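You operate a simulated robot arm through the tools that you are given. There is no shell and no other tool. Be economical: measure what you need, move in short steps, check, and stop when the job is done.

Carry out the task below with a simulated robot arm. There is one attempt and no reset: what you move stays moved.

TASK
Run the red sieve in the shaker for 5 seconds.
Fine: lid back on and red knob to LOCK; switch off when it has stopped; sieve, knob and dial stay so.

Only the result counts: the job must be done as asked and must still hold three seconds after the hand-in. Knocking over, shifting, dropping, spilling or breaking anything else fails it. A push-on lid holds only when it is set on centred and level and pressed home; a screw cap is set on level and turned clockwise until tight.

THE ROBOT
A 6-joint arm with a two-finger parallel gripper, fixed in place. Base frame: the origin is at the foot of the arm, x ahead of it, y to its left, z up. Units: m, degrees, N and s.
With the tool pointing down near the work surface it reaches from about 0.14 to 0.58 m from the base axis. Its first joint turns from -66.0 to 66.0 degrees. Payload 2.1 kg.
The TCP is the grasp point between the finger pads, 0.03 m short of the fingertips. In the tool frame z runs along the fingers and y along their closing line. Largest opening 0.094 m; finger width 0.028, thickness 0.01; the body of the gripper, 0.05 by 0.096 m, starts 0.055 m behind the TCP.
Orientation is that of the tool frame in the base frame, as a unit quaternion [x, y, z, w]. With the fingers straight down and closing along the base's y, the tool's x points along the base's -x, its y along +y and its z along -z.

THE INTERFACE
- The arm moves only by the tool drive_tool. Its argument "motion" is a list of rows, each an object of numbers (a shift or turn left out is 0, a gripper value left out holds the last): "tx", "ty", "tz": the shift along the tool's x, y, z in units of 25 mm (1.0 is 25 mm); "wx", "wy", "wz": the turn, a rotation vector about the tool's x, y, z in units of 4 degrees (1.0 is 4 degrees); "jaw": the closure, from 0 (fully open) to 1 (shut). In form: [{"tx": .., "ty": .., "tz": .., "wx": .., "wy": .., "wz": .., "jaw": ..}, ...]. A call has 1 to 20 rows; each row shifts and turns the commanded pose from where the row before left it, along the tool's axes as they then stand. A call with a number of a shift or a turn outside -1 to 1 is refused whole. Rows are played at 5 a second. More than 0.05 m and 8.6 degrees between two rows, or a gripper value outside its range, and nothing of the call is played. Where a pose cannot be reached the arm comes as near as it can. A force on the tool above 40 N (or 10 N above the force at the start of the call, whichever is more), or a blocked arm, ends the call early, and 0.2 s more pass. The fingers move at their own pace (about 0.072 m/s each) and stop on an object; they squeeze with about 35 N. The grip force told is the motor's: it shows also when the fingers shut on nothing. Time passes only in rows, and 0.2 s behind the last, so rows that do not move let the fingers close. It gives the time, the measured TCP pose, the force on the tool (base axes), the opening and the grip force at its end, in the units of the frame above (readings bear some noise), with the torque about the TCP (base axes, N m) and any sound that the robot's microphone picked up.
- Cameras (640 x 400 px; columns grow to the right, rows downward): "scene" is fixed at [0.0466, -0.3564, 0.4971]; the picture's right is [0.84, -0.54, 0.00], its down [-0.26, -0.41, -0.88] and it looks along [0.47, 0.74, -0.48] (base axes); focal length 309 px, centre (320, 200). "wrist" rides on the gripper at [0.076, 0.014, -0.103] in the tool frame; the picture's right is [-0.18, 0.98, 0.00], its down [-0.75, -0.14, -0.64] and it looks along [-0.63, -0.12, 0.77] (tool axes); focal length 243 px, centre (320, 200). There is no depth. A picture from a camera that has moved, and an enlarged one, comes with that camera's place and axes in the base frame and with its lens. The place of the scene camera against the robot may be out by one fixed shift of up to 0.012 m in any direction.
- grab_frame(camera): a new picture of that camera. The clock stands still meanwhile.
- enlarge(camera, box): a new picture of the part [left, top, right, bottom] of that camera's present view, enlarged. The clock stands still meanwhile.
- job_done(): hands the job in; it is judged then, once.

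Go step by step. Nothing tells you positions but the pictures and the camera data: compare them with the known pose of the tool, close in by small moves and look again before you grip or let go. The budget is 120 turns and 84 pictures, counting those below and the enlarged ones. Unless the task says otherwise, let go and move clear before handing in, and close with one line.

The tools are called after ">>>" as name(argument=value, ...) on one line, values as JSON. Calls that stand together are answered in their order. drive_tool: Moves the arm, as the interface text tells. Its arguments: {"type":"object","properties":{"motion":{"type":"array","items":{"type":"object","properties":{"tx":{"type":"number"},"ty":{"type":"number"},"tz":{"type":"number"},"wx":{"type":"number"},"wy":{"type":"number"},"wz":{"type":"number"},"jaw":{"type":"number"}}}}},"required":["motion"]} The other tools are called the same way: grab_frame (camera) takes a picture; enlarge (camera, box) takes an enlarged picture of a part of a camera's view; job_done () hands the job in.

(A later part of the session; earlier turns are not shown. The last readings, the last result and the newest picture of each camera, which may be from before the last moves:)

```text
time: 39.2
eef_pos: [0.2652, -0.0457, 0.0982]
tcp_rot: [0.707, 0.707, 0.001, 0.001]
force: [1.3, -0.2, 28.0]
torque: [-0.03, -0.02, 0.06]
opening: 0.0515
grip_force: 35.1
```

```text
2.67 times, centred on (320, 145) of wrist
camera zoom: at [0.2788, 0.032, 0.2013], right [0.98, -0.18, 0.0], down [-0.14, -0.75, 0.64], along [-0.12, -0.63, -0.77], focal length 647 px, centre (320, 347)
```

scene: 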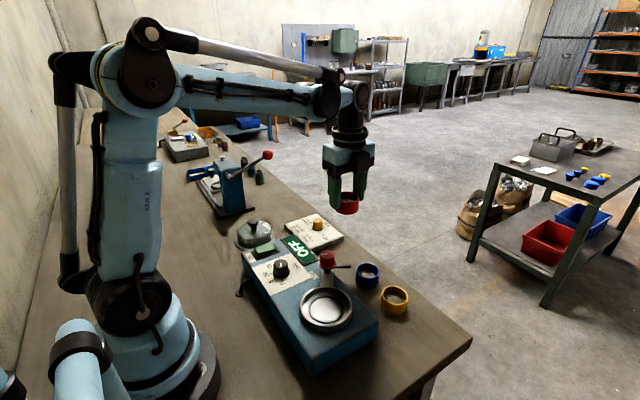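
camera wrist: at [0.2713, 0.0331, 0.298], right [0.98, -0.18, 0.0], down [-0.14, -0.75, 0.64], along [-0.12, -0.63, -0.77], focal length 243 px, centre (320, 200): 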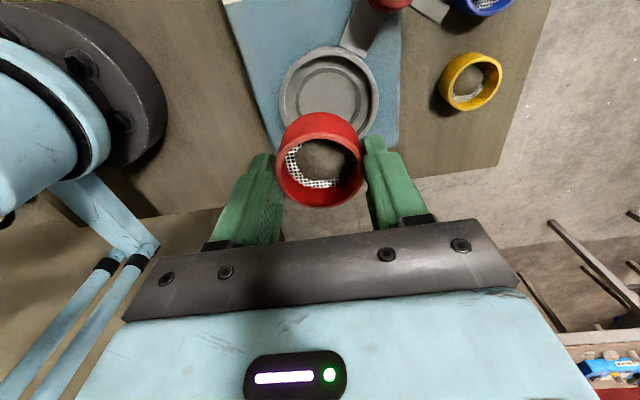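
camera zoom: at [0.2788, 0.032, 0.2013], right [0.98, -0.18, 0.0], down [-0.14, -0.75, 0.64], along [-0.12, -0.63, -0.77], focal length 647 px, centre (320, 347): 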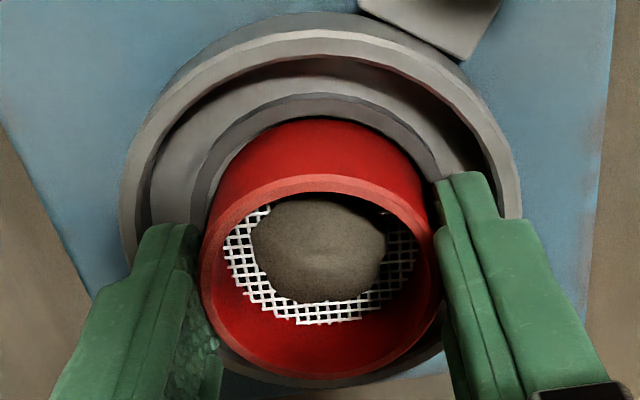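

Contact came at TCP z≈0.098. I'll relax the push and look before releasing.

>>> drive_tool(motion=[{"tz": -0.06}, {}])

>>> enlarge(camera="scene", box=[290, 270, 360, 340])

```text
time: 39.8
eef_pos: [0.2647, -0.0447, 0.1008]
tcp_rot: [0.707, 0.707, 0.0, 0.0]
force: [0.0, -1.1, -0.9]
torque: [0.02, 0.0, -0.01]
opening: 0.0511
grip_force: 34.8
```

```text
5.71 times, centred on (325, 305) of scene
camera zoom: at [0.0466, -0.3564, 0.497], right [0.84, -0.54, 0.0], down [-0.26, -0.41, -0.88], along [0.47, 0.74, -0.48], focal length 1764 px, centre (291, -400)
```

zoom: 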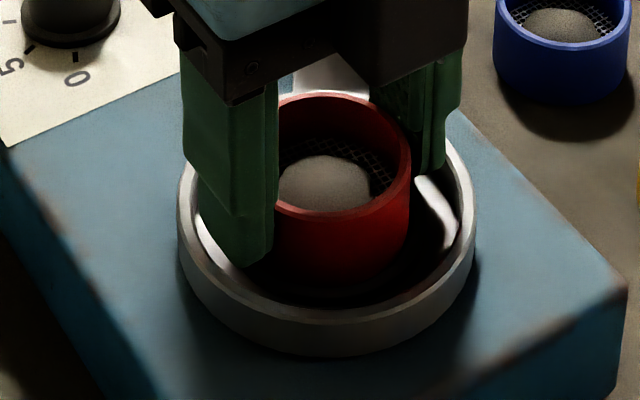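

Level, and about at the seat. I'll lower the last millimetre and open slightly.

>>> drive_tool(motion=[{"tz": 0.05}, {}, {"jaw": 0.36}, {}, {}])

>>> enlarge(camera="wrist", box=[230, 70, 410, 220])

```text
time: 41.0
eef_pos: [0.2654, -0.0458, 0.0995]
tcp_rot: [0.707, 0.707, 0.002, 0.001]
force: [6.5, -0.7, -1.0]
torque: [-0.03, -0.2, -0.05]
opening: 0.0568
grip_force: 0.1
```

```text
2.67 times, centred on (320, 145) of wrist
camera zoom: at [0.2786, 0.0318, 0.2017], right [0.98, -0.18, 0.0], down [-0.14, -0.75, 0.64], along [-0.12, -0.63, -0.77], focal length 647 px, centre (320, 347)
```

zoom: 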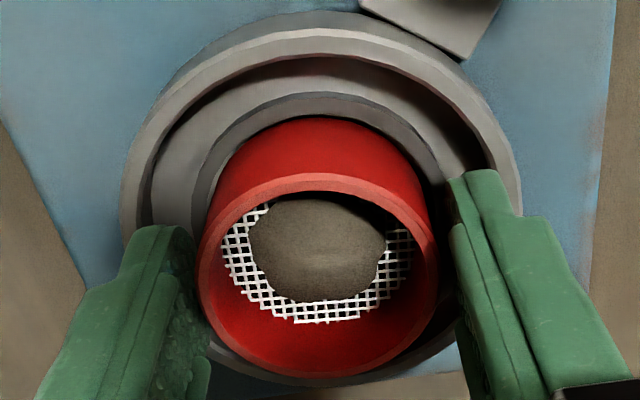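

One finger seems to brush the ring wall. I'll ease the opening slightly and lift straight up.

>>> drive_tool(motion=[{"jaw": 0.415}, {}, {"tz": -0.2}, {"tz": -0.3}, {"jaw": 0.3, "tz": -0.4}, {"tz": -0.5}, {}])

>>> grab_frame(camera="wrist")

>>> enlarge(camera="scene", box=[290, 260, 370, 340])

```text
time: 42.6
eef_pos: [0.2636, -0.0444, 0.1346]
tcp_rot: [0.707, 0.707, 0.0, 0.0]
force: [-1.3, 0.1, -0.4]
torque: [-0.03, -0.02, 0.0]
opening: 0.0658
grip_force: 0.2
```

```text
35 pictures are left
camera wrist: at [0.2782, 0.032, 0.2365], right [0.98, -0.18, 0.0], down [-0.14, -0.75, 0.64], along [-0.12, -0.63, -0.77], focal length 243 px, centre (320, 200)
```

wrist: 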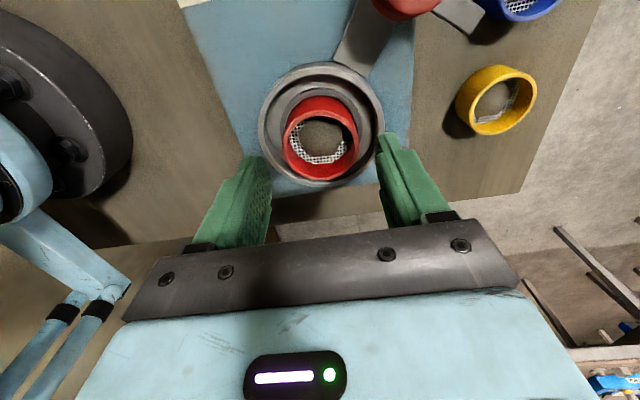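

```text
5.00 times, centred on (330, 300) of scene
camera zoom: at [0.0466, -0.3564, 0.4971], right [0.84, -0.54, 0.0], down [-0.26, -0.41, -0.88], along [0.47, 0.74, -0.48], focal length 1543 px, centre (270, -300)
```

zoom: 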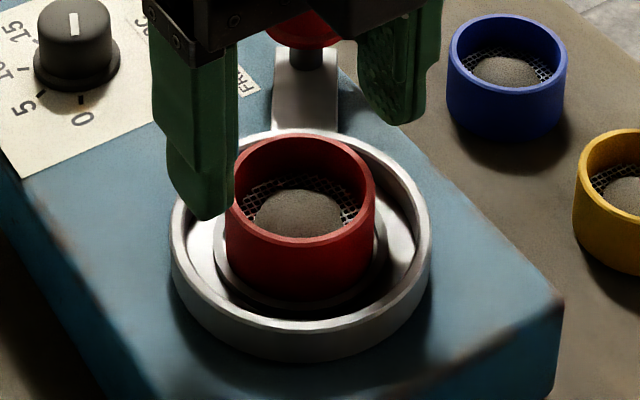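

>>> enlarge(camera="wrist", box=[250, 50, 394, 194])

```text
2.78 times, centred on (322, 122) of wrist
camera zoom: at [0.2782, 0.032, 0.2365], right [0.98, -0.18, 0.0], down [-0.14, -0.75, 0.64], along [-0.12, -0.63, -0.77], focal length 674 px, centre (314, 417)
```

zoom: 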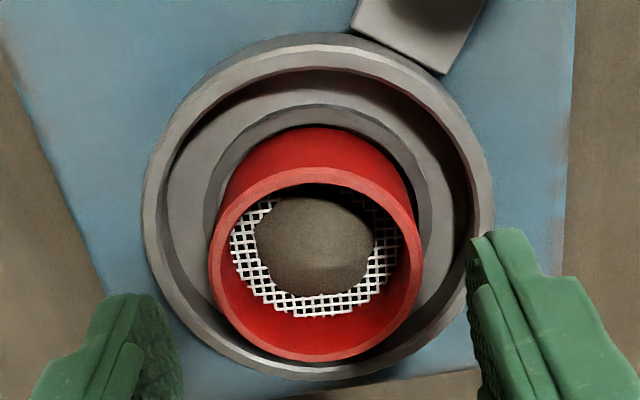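

The sieve sits in the recess, centred and level. Next I'll fetch the lid: rise, travel back above it and look.

>>> drive_tool(motion=[{"tz": -0.9}, {"tz": -0.9}, {"tz": -0.9}, {"tx": 1}, {"tx": 1}, {"tx": 1}, {"tx": 1}, {"tx": 1}, {"tx": 1}, {"tx": 1}, {"tx": 1}, {"tx": 1}, {"tx": 1}, {"tx": 1}, {"tx": 1}, {"tx": 1}, {"tx": 0.73}, {}])

>>> enlarge(camera="wrist", box=[200, 0, 440, 150])

```text
time: 46.4
eef_pos: [0.2632, 0.2993, 0.2011]
tcp_rot: [0.707, 0.707, 0.0, 0.0]
force: [1.0, 1.6, -0.4]
torque: [0.01, 0.02, -0.02]
opening: 0.0661
grip_force: 0.0
```

```text
2.67 times, centred on (320, 75) of wrist
camera zoom: at [0.2784, 0.3751, 0.3036], right [0.98, -0.18, 0.0], down [-0.14, -0.75, 0.64], along [-0.12, -0.63, -0.77], focal length 647 px, centre (320, 533)
```

zoom: 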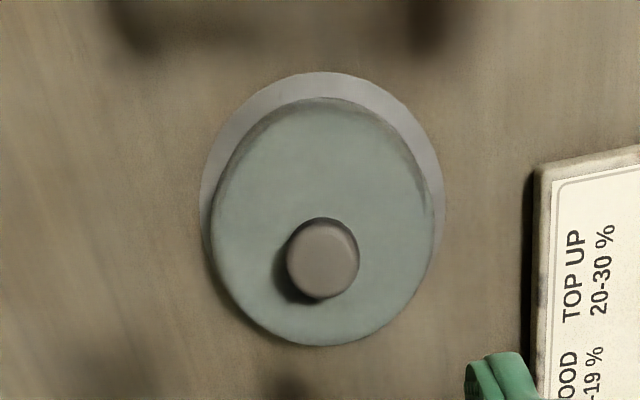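

The lid knob is at about (0.265, 0.30), confirming my first grip was 7 mm off along x. Closing along x will now centre it. Lowering.

>>> drive_tool(motion=[{"ty": 0.05, "tz": 0.9}, {"tz": 0.9}, {"tz": 0.9}, {"tz": 0.7}, {"tz": 0.4}, {}])

>>> grab_frame(camera="wrist")

```text
time: 47.8
eef_pos: [0.2659, 0.2988, 0.1061]
tcp_rot: [0.708, 0.707, -0.001, 0.0]
force: [-0.1, 0.0, 0.0]
torque: [0.01, 0.02, 0.01]
opening: 0.0658
grip_force: 0.0
```

```text
31 pictures are left
camera wrist: at [0.2797, 0.3751, 0.2085], right [0.98, -0.18, 0.0], down [-0.14, -0.75, 0.64], along [-0.12, -0.63, -0.77], focal length 243 px, centre (320, 200)
```

wrist: 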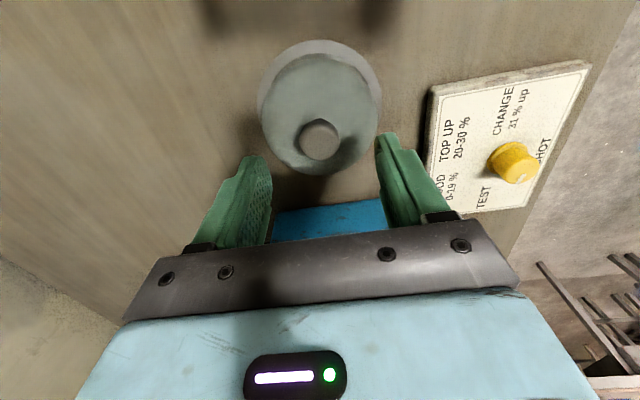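

The views suggest the knob is lower than I assumed, so my first grip may have been on its top. I'll lower to the old height and check from the scene camera.

>>> drive_tool(motion=[{"tz": 0.5}, {"tz": 0.5}, {"tz": 0.2}, {}])

>>> enlarge(camera="wrist", box=[220, 60, 420, 220])

>>> enlarge(camera="scene", box=[225, 200, 285, 260])

```text
time: 48.8
eef_pos: [0.2652, 0.2984, 0.0783]
tcp_rot: [0.707, 0.707, 0.0, 0.0]
force: [0.3, 0.4, 0.4]
torque: [0.01, 0.03, 0.0]
opening: 0.0658
grip_force: 0.0
```

```text
2.50 times, centred on (320, 140) of wrist
camera zoom: at [0.2795, 0.3749, 0.1788], right [0.98, -0.18, 0.0], down [-0.14, -0.75, 0.64], along [-0.12, -0.63, -0.77], focal length 606 px, centre (320, 350)
```

zoom: 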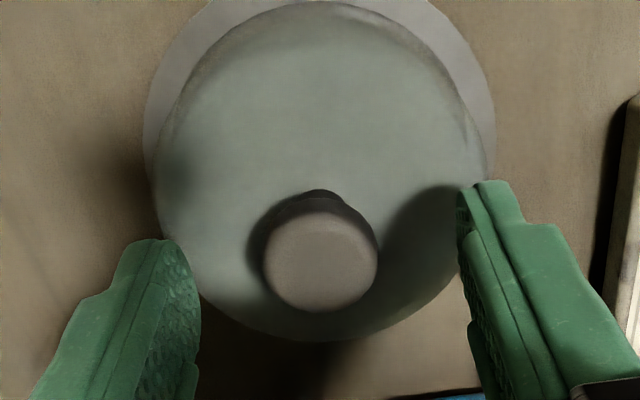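

```text
6.67 times, centred on (255, 230) of scene
camera zoom: at [0.0466, -0.3564, 0.4971], right [0.84, -0.54, 0.0], down [-0.26, -0.41, -0.88], along [0.47, 0.74, -0.48], focal length 2058 px, centre (753, 0)
```

zoom: 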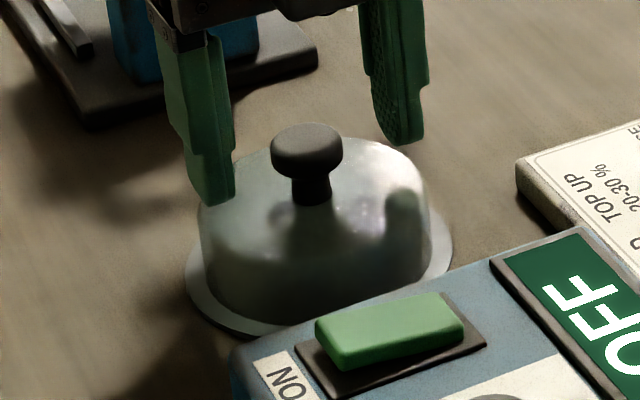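

The tips are level with the underside of the knob cap, which is a good height. I'll lower 2 mm more and grip.

>>> drive_tool(motion=[{"tz": 0.1}, {"jaw": 1}, {}, {}, {}])

```text
time: 50.0
eef_pos: [0.266, 0.2992, 0.0734]
tcp_rot: [0.707, 0.707, 0.0, 0.0]
force: [0.2, 1.1, -0.1]
torque: [0.04, 0.01, -0.04]
opening: 0.027
grip_force: 35.1
```

The lid is gripped, centred in both axes. I'll lift it and carry it back above the seat.

>>> drive_tool(motion=[{"tz": -0.3}, {"tz": -0.7}, {"tz": -0.9}, {"tz": -0.9}, {"tz": -0.9}, {"tz": -0.9}, {"tz": -0.9}, {"tz": -0.8}, {"tz": -0.4}, {}])

>>> drive_tool(motion=[{"tx": -0.5}, {"tx": -1}, {"tx": -1}, {"tx": -1}, {"tx": -1}, {"tx": -1}, {"tx": -1}, {"tx": -1}, {"tx": -1}, {"tx": -1}, {"tx": -1}, {"tx": -1}, {"tx": -1}, {"tx": -0.8}, {"tx": -0.42}, {}, {}])

>>> enlarge(camera="wrist", box=[200, 0, 440, 220])

```text
time: 52.2
eef_pos: [0.2652, 0.2992, 0.2418]
tcp_rot: [0.707, 0.707, 0.0, -0.001]
force: [0.0, 0.7, -1.5]
torque: [-0.01, 0.0, 0.01]
opening: 0.0266
grip_force: 34.9
```

```text
time: 55.8
eef_pos: [0.2664, -0.0448, 0.2421]
tcp_rot: [0.707, 0.707, 0.0, 0.0]
force: [0.0, -0.4, -1.7]
torque: [0.02, 0.02, -0.01]
opening: 0.0269
grip_force: 35.0
```

```text
1.82 times, centred on (320, 110) of wrist
camera zoom: at [0.2795, 0.0317, 0.3442], right [0.98, -0.18, 0.0], down [-0.14, -0.75, 0.64], along [-0.12, -0.63, -0.77], focal length 441 px, centre (320, 364)
```

zoom: 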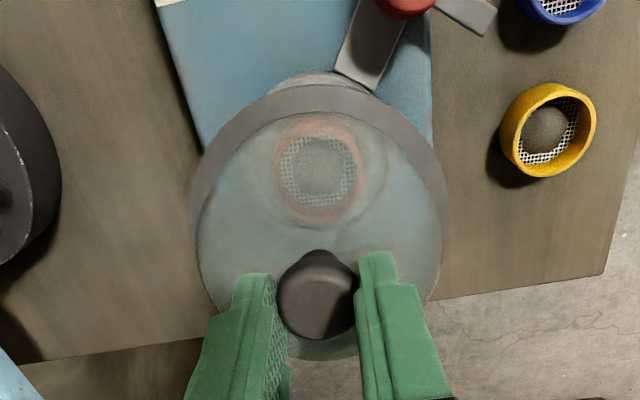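

The sieve shows through the glass, and the alignment looks right. I'll lower to about 18 mm above the seat and check.

>>> drive_tool(motion=[{"ty": -0.02, "tz": 0.7}, {"tz": 0.8}, {"tz": 0.8}, {"tz": 0.5}, {"tz": 0.3}, {}])

>>> enlarge(camera="scene", box=[285, 250, 375, 340])

>>> enlarge(camera="wrist", box=[220, 30, 420, 190])

```text
time: 57.2
eef_pos: [0.2648, -0.0441, 0.1635]
tcp_rot: [0.707, 0.707, 0.0, 0.0]
force: [0.0, 0.6, -2.3]
torque: [0.01, 0.01, -0.02]
opening: 0.0269
grip_force: 35.1
```

```text
4.44 times, centred on (330, 295) of scene
camera zoom: at [0.0466, -0.3564, 0.497], right [0.84, -0.54, 0.0], down [-0.26, -0.41, -0.88], along [0.47, 0.74, -0.48], focal length 1372 px, centre (276, -222)
```

zoom: 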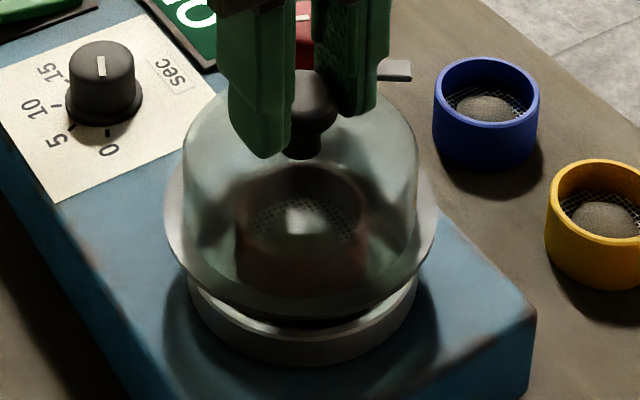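

```text
2.50 times, centred on (320, 110) of wrist
camera zoom: at [0.2786, 0.0321, 0.2657], right [0.98, -0.18, 0.0], down [-0.14, -0.75, 0.64], along [-0.12, -0.63, -0.77], focal length 606 px, centre (320, 425)
```

zoom: 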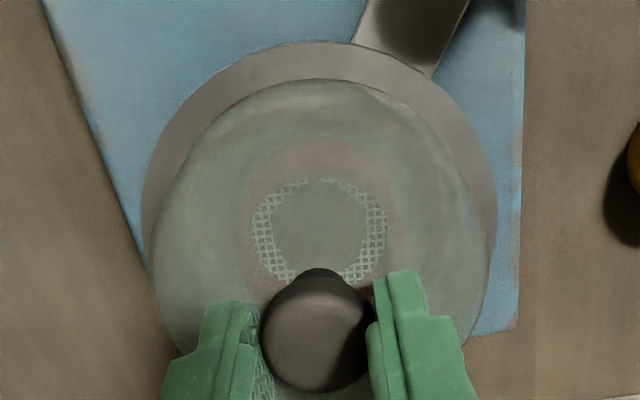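

The lid is within about 1 mm of centre. I'll apply a small correction and lower to contact.

>>> drive_tool(motion=[{"ty": 0.026, "tx": -0.02}, {"tz": 0.2}, {"tz": 0.15}, {"tz": 0.1}, {}])

>>> drive_tool(motion=[{"tz": 0.06}, {"tz": 0.04}, {}])

>>> enlarge(camera="scene", box=[285, 250, 375, 340])

```text
time: 58.4
eef_pos: [0.2654, -0.0455, 0.1523]
tcp_rot: [0.707, 0.707, 0.0, 0.0]
force: [-0.4, -0.8, -1.7]
torque: [-0.01, 0.01, -0.02]
opening: 0.0266
grip_force: 35.3
```

```text
time: 59.2
eef_pos: [0.2657, -0.0445, 0.1497]
tcp_rot: [0.707, 0.707, 0.0, 0.0]
force: [-0.1, 0.3, -1.2]
torque: [0.02, 0.01, 0.0]
opening: 0.027
grip_force: 35.4
```

```text
4.44 times, centred on (330, 295) of scene
camera zoom: at [0.0466, -0.3564, 0.497], right [0.84, -0.54, 0.0], down [-0.26, -0.41, -0.88], along [0.47, 0.74, -0.48], focal length 1372 px, centre (276, -222)
```

zoom: 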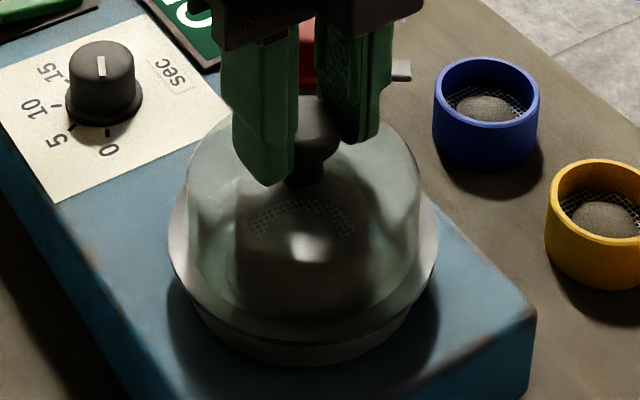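

Centred now (flange 302.5 against ring 303 px). I'll press down in small steps.

>>> drive_tool(motion=[{"tz": 0.06}, {"tz": 0.05}, {}])

```text
time: 60.0
eef_pos: [0.2664, -0.0436, 0.1496]
tcp_rot: [0.707, 0.707, -0.001, -0.001]
force: [0.7, -0.3, -1.4]
torque: [-0.01, -0.01, 0.0]
opening: 0.027
grip_force: 34.9
```

>>> drive_tool(motion=[{"tz": 0.05}, {"tz": 0.05}, {}])

```text
time: 60.5
eef_pos: [0.2656, -0.0469, 0.1481]
tcp_rot: [0.707, 0.707, -0.002, -0.002]
force: [-1.3, -1.9, 3.4]
torque: [0.19, -0.02, 0.03]
opening: 0.0268
grip_force: 35.2
heard: snap
stopped in row 2: the force on the tool passed its limit at 42 N (the readings are from after the stop); the commanded pose is now the measured one
```

A snap was heard. I'll check that the lid is level and fully home.

>>> drive_tool(motion=[{}, {}])

>>> enlarge(camera="scene", box=[285, 250, 375, 340])

```text
time: 61.1
eef_pos: [0.2653, -0.044, 0.147]
tcp_rot: [0.707, 0.707, -0.001, -0.002]
force: [-2.1, -2.3, 6.6]
torque: [-0.15, -0.03, -0.02]
opening: 0.027
grip_force: 35.1
```

```text
4.44 times, centred on (330, 295) of scene
camera zoom: at [0.0466, -0.3564, 0.4971], right [0.84, -0.54, 0.0], down [-0.26, -0.41, -0.88], along [0.47, 0.74, -0.48], focal length 1372 px, centre (276, -222)
```

zoom: 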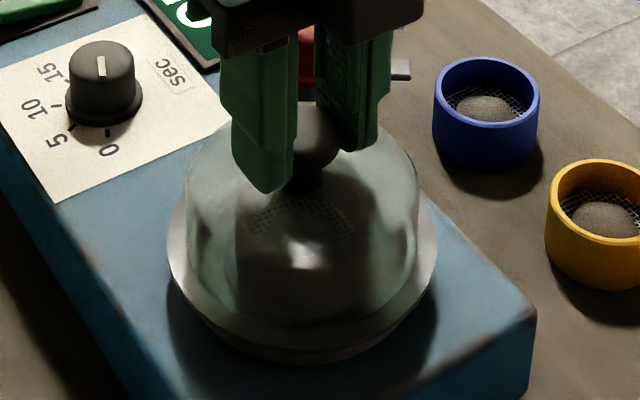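

The lid is seated and level. I'll release it and rise.

>>> drive_tool(motion=[{"jaw": 0.4}, {}, {}, {"tz": -0.3}, {"tz": -0.7}, {"tz": -0.9}, {"tz": -0.9}, {}])

>>> grab_frame(camera="wrist")

>>> enlarge(camera="scene", box=[240, 220, 400, 340])

```text
time: 62.9
eef_pos: [0.2658, -0.0449, 0.2174]
tcp_rot: [0.707, 0.708, -0.002, -0.002]
force: [-0.3, 0.2, 0.2]
torque: [-0.01, 0.02, -0.01]
opening: 0.0567
grip_force: 0.1
```

```text
23 pictures are left
camera wrist: at [0.2803, 0.0314, 0.3191], right [0.98, -0.18, -0.01], down [-0.14, -0.75, 0.64], along [-0.12, -0.63, -0.77], focal length 243 px, centre (320, 200)
```

wrist: 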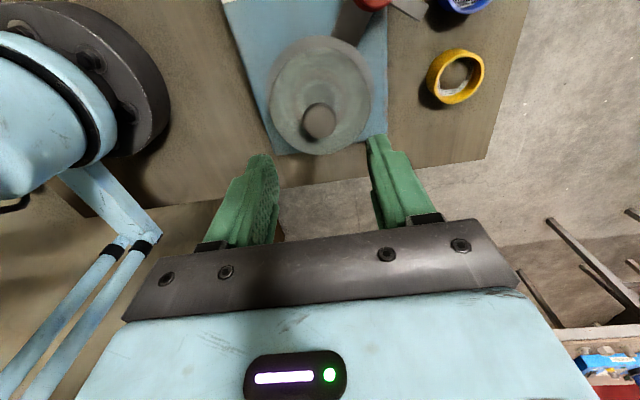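

```text
3.33 times, centred on (320, 280) of scene
camera zoom: at [0.0466, -0.3564, 0.4971], right [0.84, -0.54, 0.0], down [-0.26, -0.41, -0.88], along [0.47, 0.74, -0.48], focal length 1029 px, centre (320, -67)
```

zoom: 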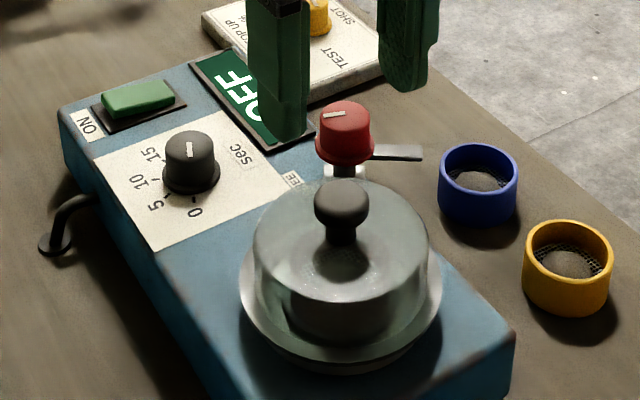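

The lid is on. Next is the red knob, near (0.309, 0.034): from FREE to LOCK is about 88° clockwise seen from above. I'll move above it and turn the tool back 90° first so there is room to turn.

>>> drive_tool(motion=[{"tx": 0.78, "ty": 0.43}, {"tx": 0.78, "ty": 0.43}, {"tx": 0.78, "ty": 0.43}, {"tx": 0.78, "ty": 0.43}, {"wz": -1}, {"wz": -1}, {"wz": -1}, {"wz": -1}, {"wz": -1}, {"wz": -1}, {"wz": -1}, {"wz": -1}, {"wz": -1}, {"wz": -1}, {"wz": -1}, {"wz": -1}])

>>> drive_tool(motion=[{"wz": -1}, {"wz": -1}, {"wz": -1}, {"wz": -1}, {"wz": -1}, {"wz": -1}, {"wz": -1}, {"wz": -1}, {"wz": -1}, {"wz": -1}, {"wz": -0.5}, {"tz": 0.5}, {}])

>>> enlarge(camera="wrist", box=[200, 30, 440, 180])

```text
time: 66.3
eef_pos: [0.3086, 0.0318, 0.2169]
tcp_rot: [0.358, 0.934, -0.001, -0.003]
force: [1.0, 0.5, 0.3]
torque: [-0.02, -0.02, 0.02]
opening: 0.0564
grip_force: 0.0
```

```text
time: 69.1
eef_pos: [0.3092, 0.0318, 0.2062]
tcp_rot: [-0.001, 1.0, 0.0, -0.002]
force: [0.5, 0.6, 0.5]
torque: [-0.05, 0.0, 0.01]
opening: 0.0564
grip_force: 0.1
```

```text
2.67 times, centred on (320, 105) of wrist
camera zoom: at [0.233, 0.047, 0.3068], right [0.18, 0.98, 0.0], down [0.76, -0.14, 0.64], along [0.63, -0.12, -0.77], focal length 647 px, centre (320, 453)
```

zoom: 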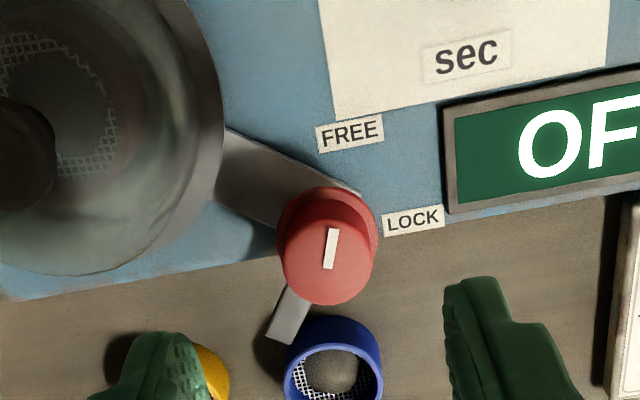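

The knob is at about (0.314, 0.033) with its top near z=0.11. I'll lower to just above it and verify.

>>> drive_tool(motion=[{"tx": -0.2, "ty": 0.04, "tz": 0.6}, {"tz": 0.8}, {"tz": 0.8}, {}])

>>> enlarge(camera="wrist", box=[220, 80, 420, 220])

>>> enlarge(camera="scene", box=[290, 210, 370, 290])

```text
time: 70.1
eef_pos: [0.3124, 0.034, 0.15]
tcp_rot: [-0.001, 1.0, 0.001, -0.003]
force: [0.0, 0.1, 0.1]
torque: [-0.01, -0.03, -0.04]
opening: 0.0565
grip_force: 0.0
```

```text
2.86 times, centred on (320, 150) of wrist
camera zoom: at [0.2372, 0.0487, 0.2516], right [0.18, 0.98, 0.0], down [0.76, -0.14, 0.64], along [0.63, -0.12, -0.77], focal length 693 px, centre (320, 343)
```

zoom: 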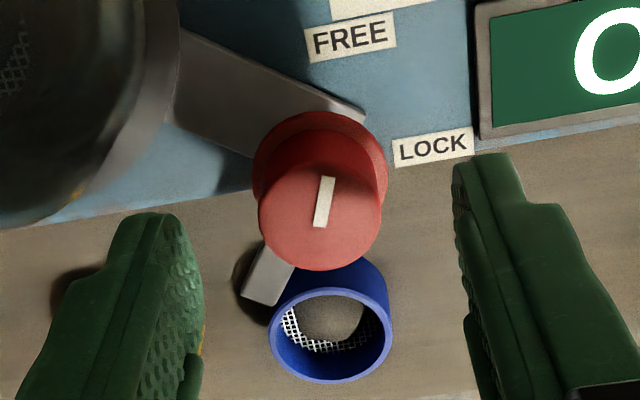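

```text
5.00 times, centred on (330, 250) of scene
camera zoom: at [0.0466, -0.3564, 0.4971], right [0.84, -0.54, 0.0], down [-0.26, -0.41, -0.88], along [0.47, 0.74, -0.48], focal length 1543 px, centre (270, -50)
```

zoom: 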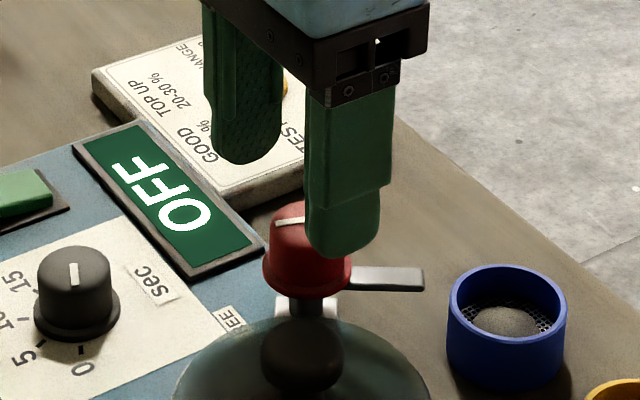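

The tips are level with the knob top and centred. I'll lower 19 mm and grip.

>>> drive_tool(motion=[{"tx": -0.05, "tz": 0.4}, {"tz": 0.36}, {}, {"jaw": 1}, {}, {}, {}])

>>> enlarge(camera="scene", box=[290, 210, 370, 290])

```text
time: 71.7
eef_pos: [0.3143, 0.0341, 0.1301]
tcp_rot: [0.0, 1.0, 0.0, -0.002]
force: [2.8, -2.8, -8.6]
torque: [-0.11, 0.06, -0.02]
opening: 0.0282
grip_force: 45.0
```

```text
5.00 times, centred on (330, 250) of scene
camera zoom: at [0.0466, -0.3564, 0.497], right [0.84, -0.54, 0.0], down [-0.26, -0.41, -0.88], along [0.47, 0.74, -0.48], focal length 1543 px, centre (270, -50)
```

zoom: 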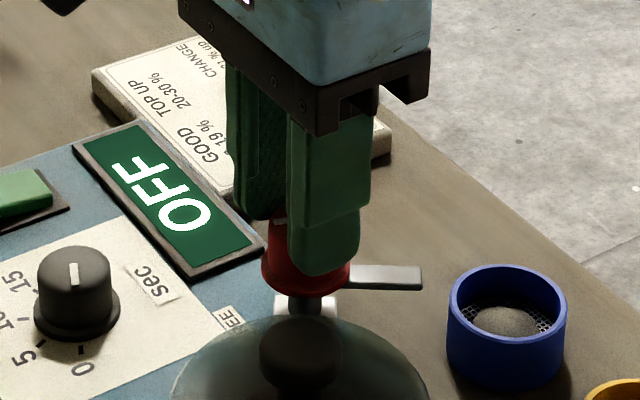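

The knob is gripped. I'll turn it clockwise, starting with 20°.

>>> drive_tool(motion=[{"wz": 1}, {"wz": 1}, {"wz": 1}, {"wz": 1}, {"wz": 1}, {}])

```text
time: 73.1
eef_pos: [0.3144, 0.0342, 0.1303]
tcp_rot: [0.176, 0.984, -0.001, -0.002]
force: [8.2, 2.1, -7.3]
torque: [0.4, 0.53, -0.01]
opening: 0.0283
grip_force: 45.0
```

>>> drive_tool(motion=[{"wz": 1}, {"wz": 1}, {"wz": 1}, {"wz": 1}, {"wz": 1}, {}])

>>> grab_frame(camera="scene")

```text
time: 74.5
eef_pos: [0.3157, 0.0335, 0.1305]
tcp_rot: [0.343, 0.939, 0.001, -0.001]
force: [20.1, 7.4, -19.9]
torque: [0.49, -0.26, 0.06]
opening: 0.028
grip_force: 44.8
```

```text
17 pictures are left
```

scene: 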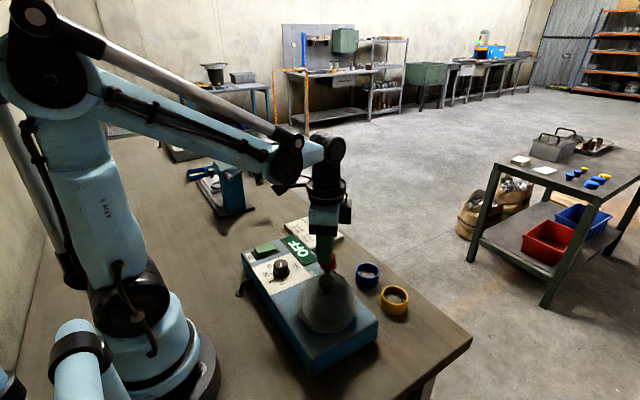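

Side and vertical forces are building up, so I'm slightly off the knob's axis. I'll relieve that and continue turning.

>>> drive_tool(motion=[{"tx": -0.024, "ty": 0.04, "tz": 0.04}, {"wz": 1}, {"wz": 1}, {"wz": 1}, {}])

```text
time: 75.2
eef_pos: [0.3156, 0.0343, 0.1306]
tcp_rot: [0.391, 0.92, 0.0, -0.003]
force: [-1.9, 5.2, 5.4]
torque: [-0.44, -0.47, 0.01]
opening: 0.0283
grip_force: 44.4
stopped in row 3: the force on the tool passed its limit at 41 N (the readings are from after the stop); the commanded pose is now the measured one
```

>>> grab_frame(camera="wrist")

>>> enlarge(camera="scene", box=[290, 220, 380, 330])

```text
16 pictures are left
camera wrist: at [0.2736, 0.0996, 0.2327], right [0.83, 0.55, 0.0], down [0.43, -0.64, 0.64], along [0.35, -0.54, -0.77], focal length 243 px, centre (320, 200)
```

wrist: 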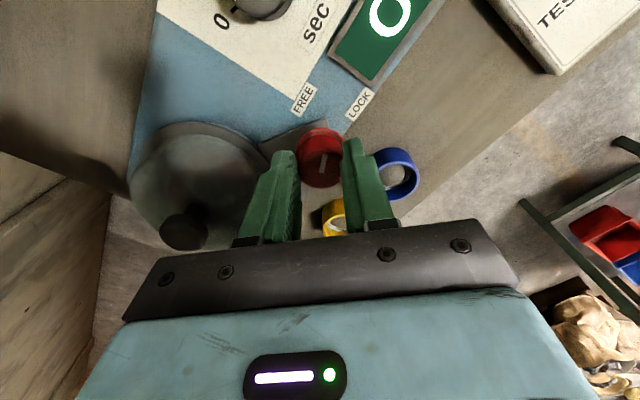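

```text
3.64 times, centred on (335, 275) of scene
camera zoom: at [0.0465, -0.3564, 0.4971], right [0.84, -0.54, 0.0], down [-0.26, -0.41, -0.88], along [0.47, 0.74, -0.48], focal length 1122 px, centre (266, -73)
```

zoom: 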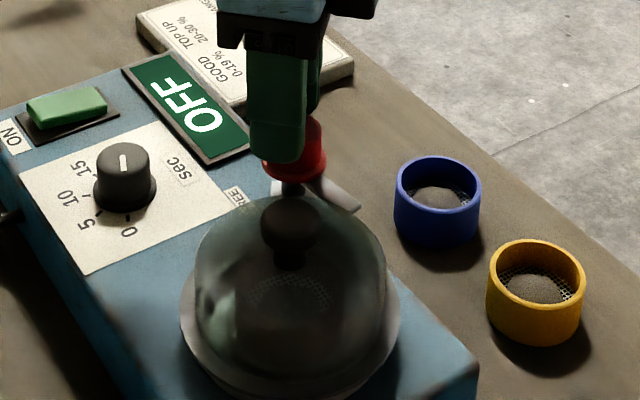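

The knob, mark and clamp arm are turning with the tool, now about halfway. I'll continue in small increments, watching forces.

>>> drive_tool(motion=[{"wz": 0.5}, {"wz": 0.5}, {"wz": 0.5}, {}])

```text
time: 76.2
eef_pos: [0.316, 0.0343, 0.1301]
tcp_rot: [0.438, 0.899, -0.001, -0.002]
force: [1.9, 5.9, 19.4]
torque: [0.54, 0.18, 0.04]
opening: 0.0284
grip_force: 45.3
```

>>> drive_tool(motion=[{"tz": -0.04, "ty": 0.01}, {"wz": 0.6}, {"wz": 0.6}, {"wz": 0.6}, {}])

```text
time: 77.4
eef_pos: [0.3169, 0.0344, 0.1324]
tcp_rot: [0.494, 0.87, 0.0, -0.001]
force: [17.6, 7.4, -32.8]
torque: [0.22, -0.42, 0.09]
opening: 0.0281
grip_force: 45.1
```

>>> drive_tool(motion=[{"tz": 0.025, "tx": -0.005, "ty": 0.022}, {"wz": 0.6}, {"wz": 0.6}, {}])

```text
time: 78.4
eef_pos: [0.3166, 0.0343, 0.1313]
tcp_rot: [0.53, 0.848, 0.0, -0.001]
force: [16.6, 7.8, 12.0]
torque: [0.32, -0.35, 0.06]
opening: 0.0282
grip_force: 44.4
```

>>> drive_tool(motion=[{"tz": -0.008, "tx": -0.005, "ty": 0.025}, {"wz": 0.7}, {"wz": 0.7}, {"wz": 0.7}, {}])

```text
time: 79.6
eef_pos: [0.3181, 0.0347, 0.1305]
tcp_rot: [0.591, 0.807, 0.0, -0.002]
force: [16.6, 9.1, -3.1]
torque: [0.59, -0.33, 0.13]
opening: 0.028
grip_force: 45.1
```

>>> drive_tool(motion=[{"tx": 0.0, "ty": 0.025}, {"wz": 0.7}, {"wz": 0.7}, {"wz": 0.7}, {}])

```text
time: 80.8
eef_pos: [0.3183, 0.035, 0.1323]
tcp_rot: [0.648, 0.762, -0.001, -0.002]
force: [15.1, 8.4, 6.0]
torque: [0.45, -0.41, 0.06]
opening: 0.0282
grip_force: 45.0
```

>>> drive_tool(motion=[{"ty": 0.02}, {"wz": 0.7}, {"wz": 0.7}, {"wz": 0.6}, {}])

>>> grab_frame(camera="wrist")

```text
time: 82.0
eef_pos: [0.3192, 0.0354, 0.1322]
tcp_rot: [0.7, 0.714, -0.001, -0.001]
force: [18.3, 7.6, 14.5]
torque: [0.29, -0.53, 0.07]
opening: 0.0282
grip_force: 45.1
```

```text
14 pictures are left
camera wrist: at [0.3318, 0.1118, 0.2331], right [0.99, -0.16, 0.0], down [-0.12, -0.76, 0.64], along [-0.11, -0.63, -0.77], focal length 243 px, centre (320, 200)
```

wrist: 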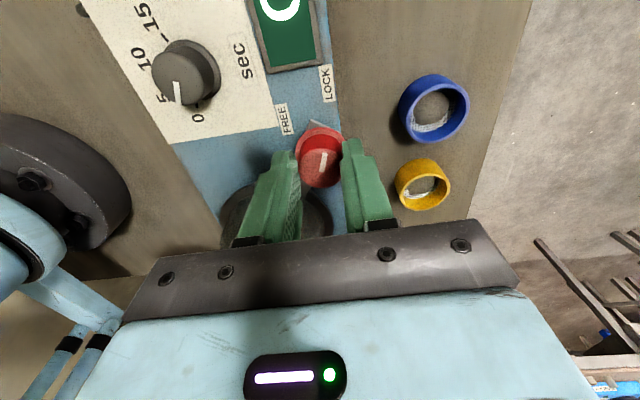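

The mark now points at LOCK after about 89° of turn. I'll finish with one more degree, relax and open.

>>> drive_tool(motion=[{"ty": 0.02, "wz": 0.3, "tz": -0.01}, {}, {"jaw": 0.5}, {}, {}])

>>> drive_tool(motion=[{"tz": -0.4}, {"tz": -0.8}, {"tz": -0.9}, {"tz": -0.9}, {}])

>>> enlarge(camera="wrist", box=[100, 0, 420, 180])

```text
time: 83.2
eef_pos: [0.3175, 0.0338, 0.1319]
tcp_rot: [0.707, 0.708, -0.002, -0.003]
force: [0.7, 0.1, 0.0]
torque: [-0.01, 0.01, -0.01]
opening: 0.0469
grip_force: 0.1
```

```text
time: 84.4
eef_pos: [0.3185, 0.0345, 0.2054]
tcp_rot: [0.707, 0.707, -0.002, -0.002]
force: [0.4, 0.5, 0.7]
torque: [-0.02, -0.02, 0.01]
opening: 0.047
grip_force: 0.0
```

```text
2.00 times, centred on (260, 90) of wrist
camera zoom: at [0.3332, 0.1116, 0.3072], right [0.98, -0.18, -0.01], down [-0.14, -0.75, 0.64], along [-0.12, -0.63, -0.77], focal length 485 px, centre (440, 420)
```

zoom: 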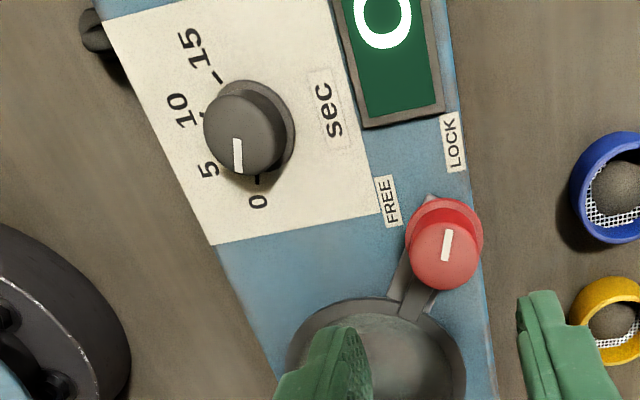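

The red knob is at LOCK and the clamp arm lies over the lid. The dial comes next, near (0.246, 0.085), with its pointer at 0 and increasing clockwise. I'll go above it and turn the tool back.

>>> drive_tool(motion=[{"ty": -0.72, "tx": 0.5}, {"ty": -0.72, "tx": 0.5}, {"ty": -0.72, "tx": 0.5}, {"ty": -0.72, "tx": 0.5}, {"wz": -1}, {"wz": -1}, {"wz": -1}, {"wz": -1}, {"wz": -1}, {"wz": -1}, {"wz": -1}, {"wz": -1}, {"wz": -1}, {"wz": -1}, {"wz": -1}, {"wz": -1}])

>>> drive_tool(motion=[{"wz": -1}, {"wz": -1}, {"wz": -1}, {"wz": -1}, {"wz": -1}, {"wz": -1}, {"wz": -1}, {"wz": -1}, {"wz": -1}, {"wz": -1}, {"wz": -0.5}, {}])

>>> enlarge(camera="wrist", box=[220, 10, 420, 160])

```text
time: 87.8
eef_pos: [0.2481, 0.083, 0.2067]
tcp_rot: [0.358, 0.934, -0.001, -0.004]
force: [0.4, -0.3, -0.5]
torque: [0.0, -0.02, 0.02]
opening: 0.047
grip_force: 0.0
```

```text
time: 90.4
eef_pos: [0.2472, 0.085, 0.207]
tcp_rot: [-0.001, 1.0, 0.0, -0.003]
force: [-0.4, 0.4, 0.4]
torque: [0.01, 0.02, 0.03]
opening: 0.0472
grip_force: 0.1
```

```text
2.67 times, centred on (320, 85) of wrist
camera zoom: at [0.1714, 0.0995, 0.3087], right [0.18, 0.98, 0.0], down [0.76, -0.14, 0.64], along [0.63, -0.12, -0.77], focal length 647 px, centre (320, 507)
```

zoom: 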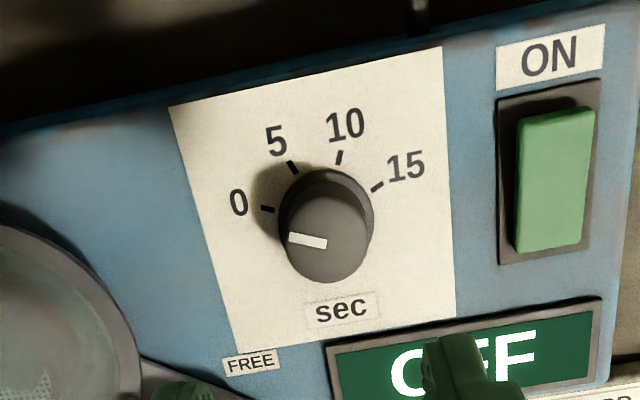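

The ticks are 45–46° apart and the pointer is at 0. The dial top is near (0.2425, 0.088, 0.08). I'll lower to just above it.

>>> drive_tool(motion=[{"tx": 0.19, "ty": 0.13, "tz": 0.8}, {"tz": 0.9}, {"tz": 0.9}, {"tz": 0.7}, {"tz": 0.3}, {}])

>>> enlarge(camera="wrist", box=[220, 80, 420, 220])

>>> enlarge(camera="scene", box=[240, 220, 340, 310])

```text
time: 91.8
eef_pos: [0.2411, 0.0882, 0.1166]
tcp_rot: [0.0, 1.0, 0.0, -0.003]
force: [-0.5, 0.2, 0.1]
torque: [-0.02, -0.02, 0.03]
opening: 0.0469
grip_force: 0.0
```

```text
2.86 times, centred on (320, 150) of wrist
camera zoom: at [0.1662, 0.1026, 0.2187], right [0.18, 0.98, 0.0], down [0.76, -0.14, 0.64], along [0.63, -0.12, -0.77], focal length 693 px, centre (320, 343)
```

zoom: 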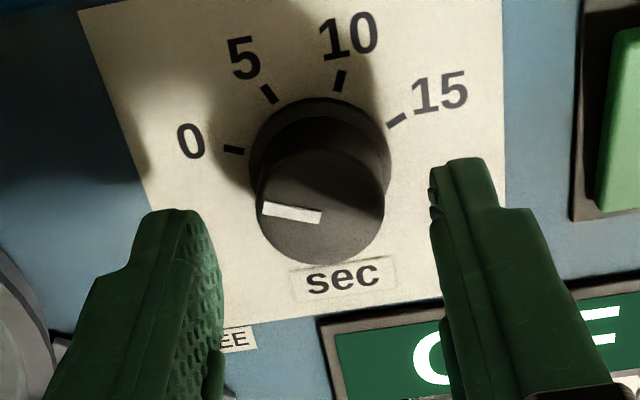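

```text
4.44 times, centred on (290, 265) of scene
camera zoom: at [0.0466, -0.3564, 0.4971], right [0.84, -0.54, 0.0], down [-0.26, -0.41, -0.88], along [0.47, 0.74, -0.48], focal length 1372 px, centre (453, -89)
```

zoom: 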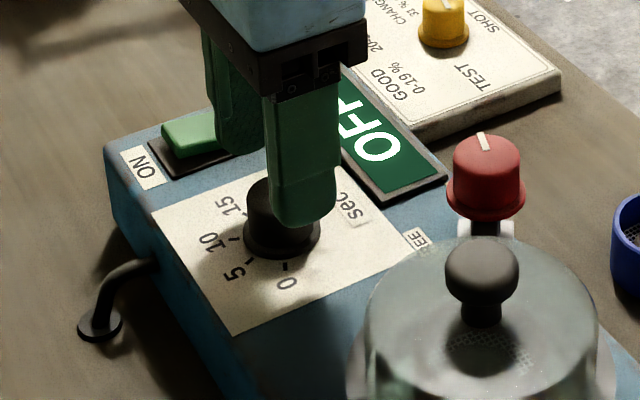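

Well centred. I'll lower 18 mm and grip the dial.

>>> drive_tool(motion=[{"tx": -0.04, "tz": 0.36}, {"tz": 0.34}, {}, {"jaw": 1}, {}, {}])

```text
time: 93.2
eef_pos: [0.2434, 0.0879, 0.1]
tcp_rot: [0.0, 1.0, 0.001, -0.002]
force: [1.9, 5.4, -11.5]
torque: [0.15, 0.07, -0.01]
opening: 0.0288
grip_force: 45.2
```

>>> drive_tool(motion=[{"ty": 0.01, "tz": 0.01}, {"wz": 0.8}, {"wz": 0.8}, {"wz": 0.8}, {}])

```text
time: 94.4
eef_pos: [0.2428, 0.0875, 0.099]
tcp_rot: [0.085, 0.996, 0.0, -0.002]
force: [8.3, -2.3, -3.5]
torque: [-0.2, -0.47, -0.02]
opening: 0.0289
grip_force: 44.7
```

>>> drive_tool(motion=[{"tx": -0.015}, {"wz": 0.8}, {"wz": 0.8}, {"wz": 0.8}, {"wz": 0.8}, {}])

```text
time: 95.8
eef_pos: [0.2434, 0.0885, 0.0996]
tcp_rot: [0.195, 0.981, 0.0, -0.002]
force: [7.3, -8.2, 28.5]
torque: [-0.16, 0.19, -0.01]
opening: 0.0285
grip_force: 45.2
```

>>> drive_tool(motion=[{"tx": -0.015, "ty": -0.006, "tz": -0.02}, {"wz": 0.8}, {"wz": 0.8}, {"wz": 0.8}, {}])

```text
time: 97.0
eef_pos: [0.2435, 0.0877, 0.0986]
tcp_rot: [0.276, 0.961, 0.0, -0.003]
force: [11.6, -11.4, -18.4]
torque: [-0.13, -0.15, -0.04]
opening: 0.0289
grip_force: 45.0
```

>>> drive_tool(motion=[{"tx": -0.022, "ty": -0.005, "tz": 0.012}, {"wz": 0.8}, {"wz": 0.8}, {"wz": 0.8}, {"wz": 0.8}, {}])

```text
time: 98.4
eef_pos: [0.2431, 0.0876, 0.1001]
tcp_rot: [0.382, 0.924, -0.002, -0.003]
force: [-3.4, -8.5, -16.0]
torque: [0.29, 0.61, 0.01]
opening: 0.0286
grip_force: 44.1
```

That's about 45° turned. I'll release, rise and check the pointer.

>>> drive_tool(motion=[{"jaw": 0.5}, {}, {}, {"tz": -0.3}, {"tz": -0.8}, {"tz": -0.9}, {"tz": -0.9}, {"tz": -0.9}, {}])

>>> enlarge(camera="wrist", box=[220, 0, 440, 160])

```text
time: 100.4
eef_pos: [0.2441, 0.0884, 0.1946]
tcp_rot: [0.381, 0.925, -0.001, -0.003]
force: [0.5, -0.3, 1.0]
torque: [-0.03, -0.03, -0.02]
opening: 0.047
grip_force: 0.1
```

```text
2.50 times, centred on (330, 80) of wrist
camera zoom: at [0.2, 0.1521, 0.2963], right [0.82, 0.57, 0.0], down [0.44, -0.63, 0.64], along [0.36, -0.53, -0.77], focal length 606 px, centre (295, 500)
```

zoom: 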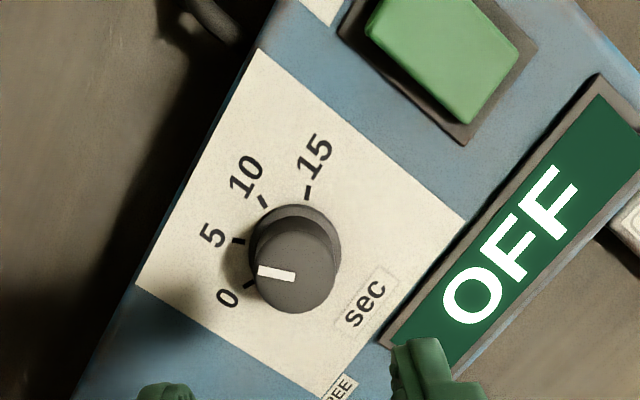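

The pointer lines up with 5. Now the rocker switch: its ON end is on the -x side, near (0.226, 0.165). I'll close the fingers, turn the tool to wz=90 and hover above it.

>>> drive_tool(motion=[{"wz": 1, "jaw": 1}, {"wz": 1}, {"wz": 1}, {"wz": 1}, {"wz": 1}, {"wz": 1}, {"wz": 1}, {"wz": 1}, {"wz": 1}, {"wz": 1}, {"wz": 1}, {"wz": 0.25}, {"tx": 0.77, "ty": -0.16}, {"tx": 0.77, "ty": -0.16}, {"tx": 0.77, "ty": -0.16}, {"tx": 0.77, "ty": -0.16}, {"tz": 0.8}, {"tz": 0.8}, {}])

>>> grab_frame(camera="wrist")

```text
time: 104.4
eef_pos: [0.2282, 0.1646, 0.1539]
tcp_rot: [0.706, 0.708, -0.002, -0.002]
force: [0.4, 0.6, -0.1]
torque: [-0.01, 0.01, -0.01]
opening: 0.0
grip_force: 33.0
```

```text
8 pictures are left
camera wrist: at [0.2415, 0.241, 0.2558], right [0.98, -0.18, -0.01], down [-0.13, -0.75, 0.64], along [-0.12, -0.63, -0.77], focal length 243 px, centre (320, 200)
```

wrist: 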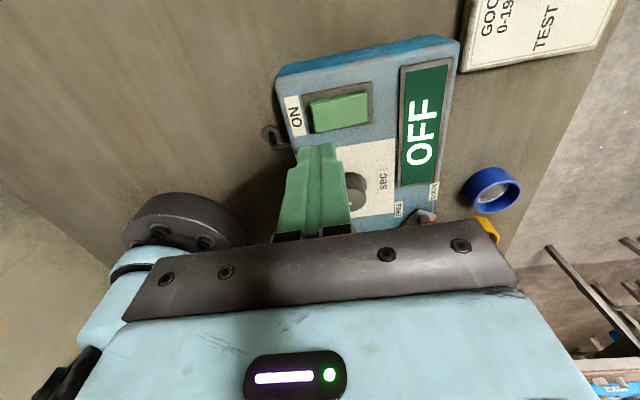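

The rocker spans x 0.221–0.263, so the tool at x=0.228 is over its ON end. I'll lower towards it.

>>> drive_tool(motion=[{"tz": 0.8}, {"tz": 0.6}, {"tz": 0.3}, {}])

>>> drive_tool(motion=[{"tz": 0.1}, {"tz": 0.08}, {}])

```text
time: 105.4
eef_pos: [0.2274, 0.1639, 0.1125]
tcp_rot: [0.706, 0.708, -0.002, -0.002]
force: [-0.7, 0.8, 0.1]
torque: [0.01, 0.01, 0.02]
opening: 0.0
grip_force: 33.5
```

```text
time: 106.2
eef_pos: [0.2273, 0.1647, 0.1071]
tcp_rot: [0.706, 0.708, -0.002, -0.002]
force: [0.5, -0.2, -0.9]
torque: [-0.02, -0.03, 0.0]
opening: 0.0
grip_force: 33.4
```

>>> drive_tool(motion=[{"tz": 0.1}, {"tz": 0.1}, {}])

```text
time: 107.0
eef_pos: [0.2278, 0.1649, 0.102]
tcp_rot: [0.706, 0.708, -0.001, -0.001]
force: [-0.9, -0.1, 0.2]
torque: [0.0, -0.01, -0.02]
opening: 0.0
grip_force: 33.2
```

>>> drive_tool(motion=[{"tz": 0.1}, {"tz": 0.1}, {}])

```text
time: 107.8
eef_pos: [0.2268, 0.1636, 0.0966]
tcp_rot: [0.706, 0.708, -0.002, -0.001]
force: [-0.2, 0.0, 1.0]
torque: [-0.01, 0.01, -0.01]
opening: 0.0001
grip_force: 33.5
```

>>> drive_tool(motion=[{"tz": 0.1}, {"tz": 0.1}, {}])

```text
time: 108.4
eef_pos: [0.2269, 0.1637, 0.0958]
tcp_rot: [0.706, 0.708, -0.006, -0.003]
force: [-2.9, -0.9, 19.5]
torque: [0.0, -0.08, 0.01]
opening: 0.0
grip_force: 33.1
stopped in row 2: the force on the tool passed its limit at 55 N (the readings are from after the stop); the commanded pose is now the measured one
```

Firm contact, with no sound reported. I'll check the display.

>>> enlarge(camera="scene", box=[235, 215, 345, 300])

```text
4.71 times, centred on (290, 258) of scene
camera zoom: at [0.0465, -0.3565, 0.497], right [0.84, -0.54, 0.0], down [-0.26, -0.41, -0.88], along [0.47, 0.74, -0.48], focal length 1452 px, centre (461, -71)
```

zoom: 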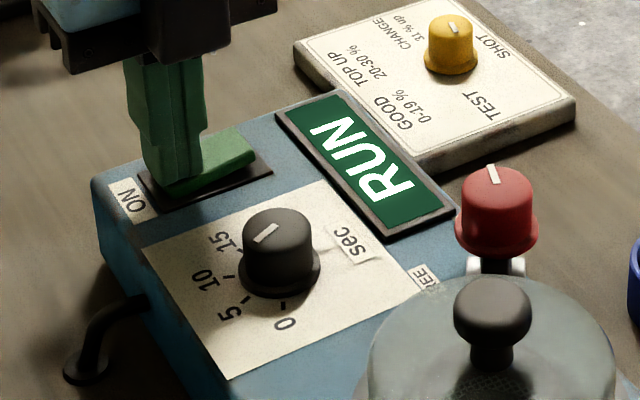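

The display reads RUN and the rocker is tipped to ON. I'll lift off, shift above the other end of the rocker and wait for the 5-second run to end.

>>> drive_tool(motion=[{"tz": -0.5}, {"tz": -0.6}, {"ty": 0.6}, {"ty": 0.6}, {}, {}, {}, {}, {}, {}, {}, {}, {}, {}, {}, {}, {}, {}, {}, {}])

>>> drive_tool(motion=[{}, {}, {}, {}, {}, {}, {}, {}, {}, {}, {}, {}, {}, {}, {}])

>>> enlarge(camera="scene", box=[235, 215, 375, 340])

```text
time: 112.6
eef_pos: [0.2573, 0.1646, 0.1226]
tcp_rot: [0.706, 0.708, -0.005, -0.003]
force: [-0.5, -0.2, 0.1]
torque: [0.03, 0.01, -0.01]
opening: 0.0
grip_force: 32.8
```

```text
time: 115.8
eef_pos: [0.2569, 0.1641, 0.1221]
tcp_rot: [0.706, 0.708, -0.004, -0.003]
force: [0.7, 0.2, 0.0]
torque: [-0.02, 0.02, -0.03]
opening: 0.0001
grip_force: 33.2
```

```text
3.20 times, centred on (305, 278) of scene
camera zoom: at [0.0466, -0.3564, 0.4971], right [0.84, -0.54, 0.0], down [-0.26, -0.41, -0.88], along [0.47, 0.74, -0.48], focal length 988 px, centre (368, -48)
```

zoom: 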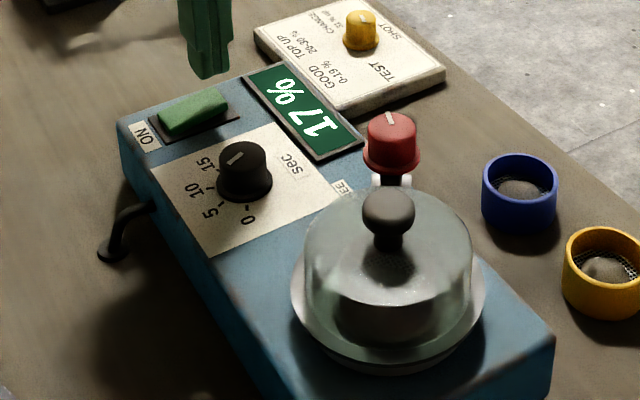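

The run has ended and the display shows a 17 % result. Now I'll press the other end of the rocker to switch off.

>>> drive_tool(motion=[{"tz": 0.3}, {"tz": 0.2}, {"tz": 0.15}, {"tz": 0.12}, {}])

>>> drive_tool(motion=[{"tz": 0.1}, {"tz": 0.1}, {"tz": 0.05}, {}])

```text
time: 117.0
eef_pos: [0.2571, 0.1652, 0.1031]
tcp_rot: [0.706, 0.708, -0.004, -0.004]
force: [-0.1, 0.5, -0.3]
torque: [-0.02, 0.01, -0.03]
opening: 0.0
grip_force: 33.0
```

```text
time: 118.0
eef_pos: [0.2555, 0.1657, 0.0965]
tcp_rot: [0.705, 0.709, -0.005, -0.003]
force: [-0.7, -0.1, -0.4]
torque: [0.01, -0.04, 0.0]
opening: 0.0001
grip_force: 32.5
```

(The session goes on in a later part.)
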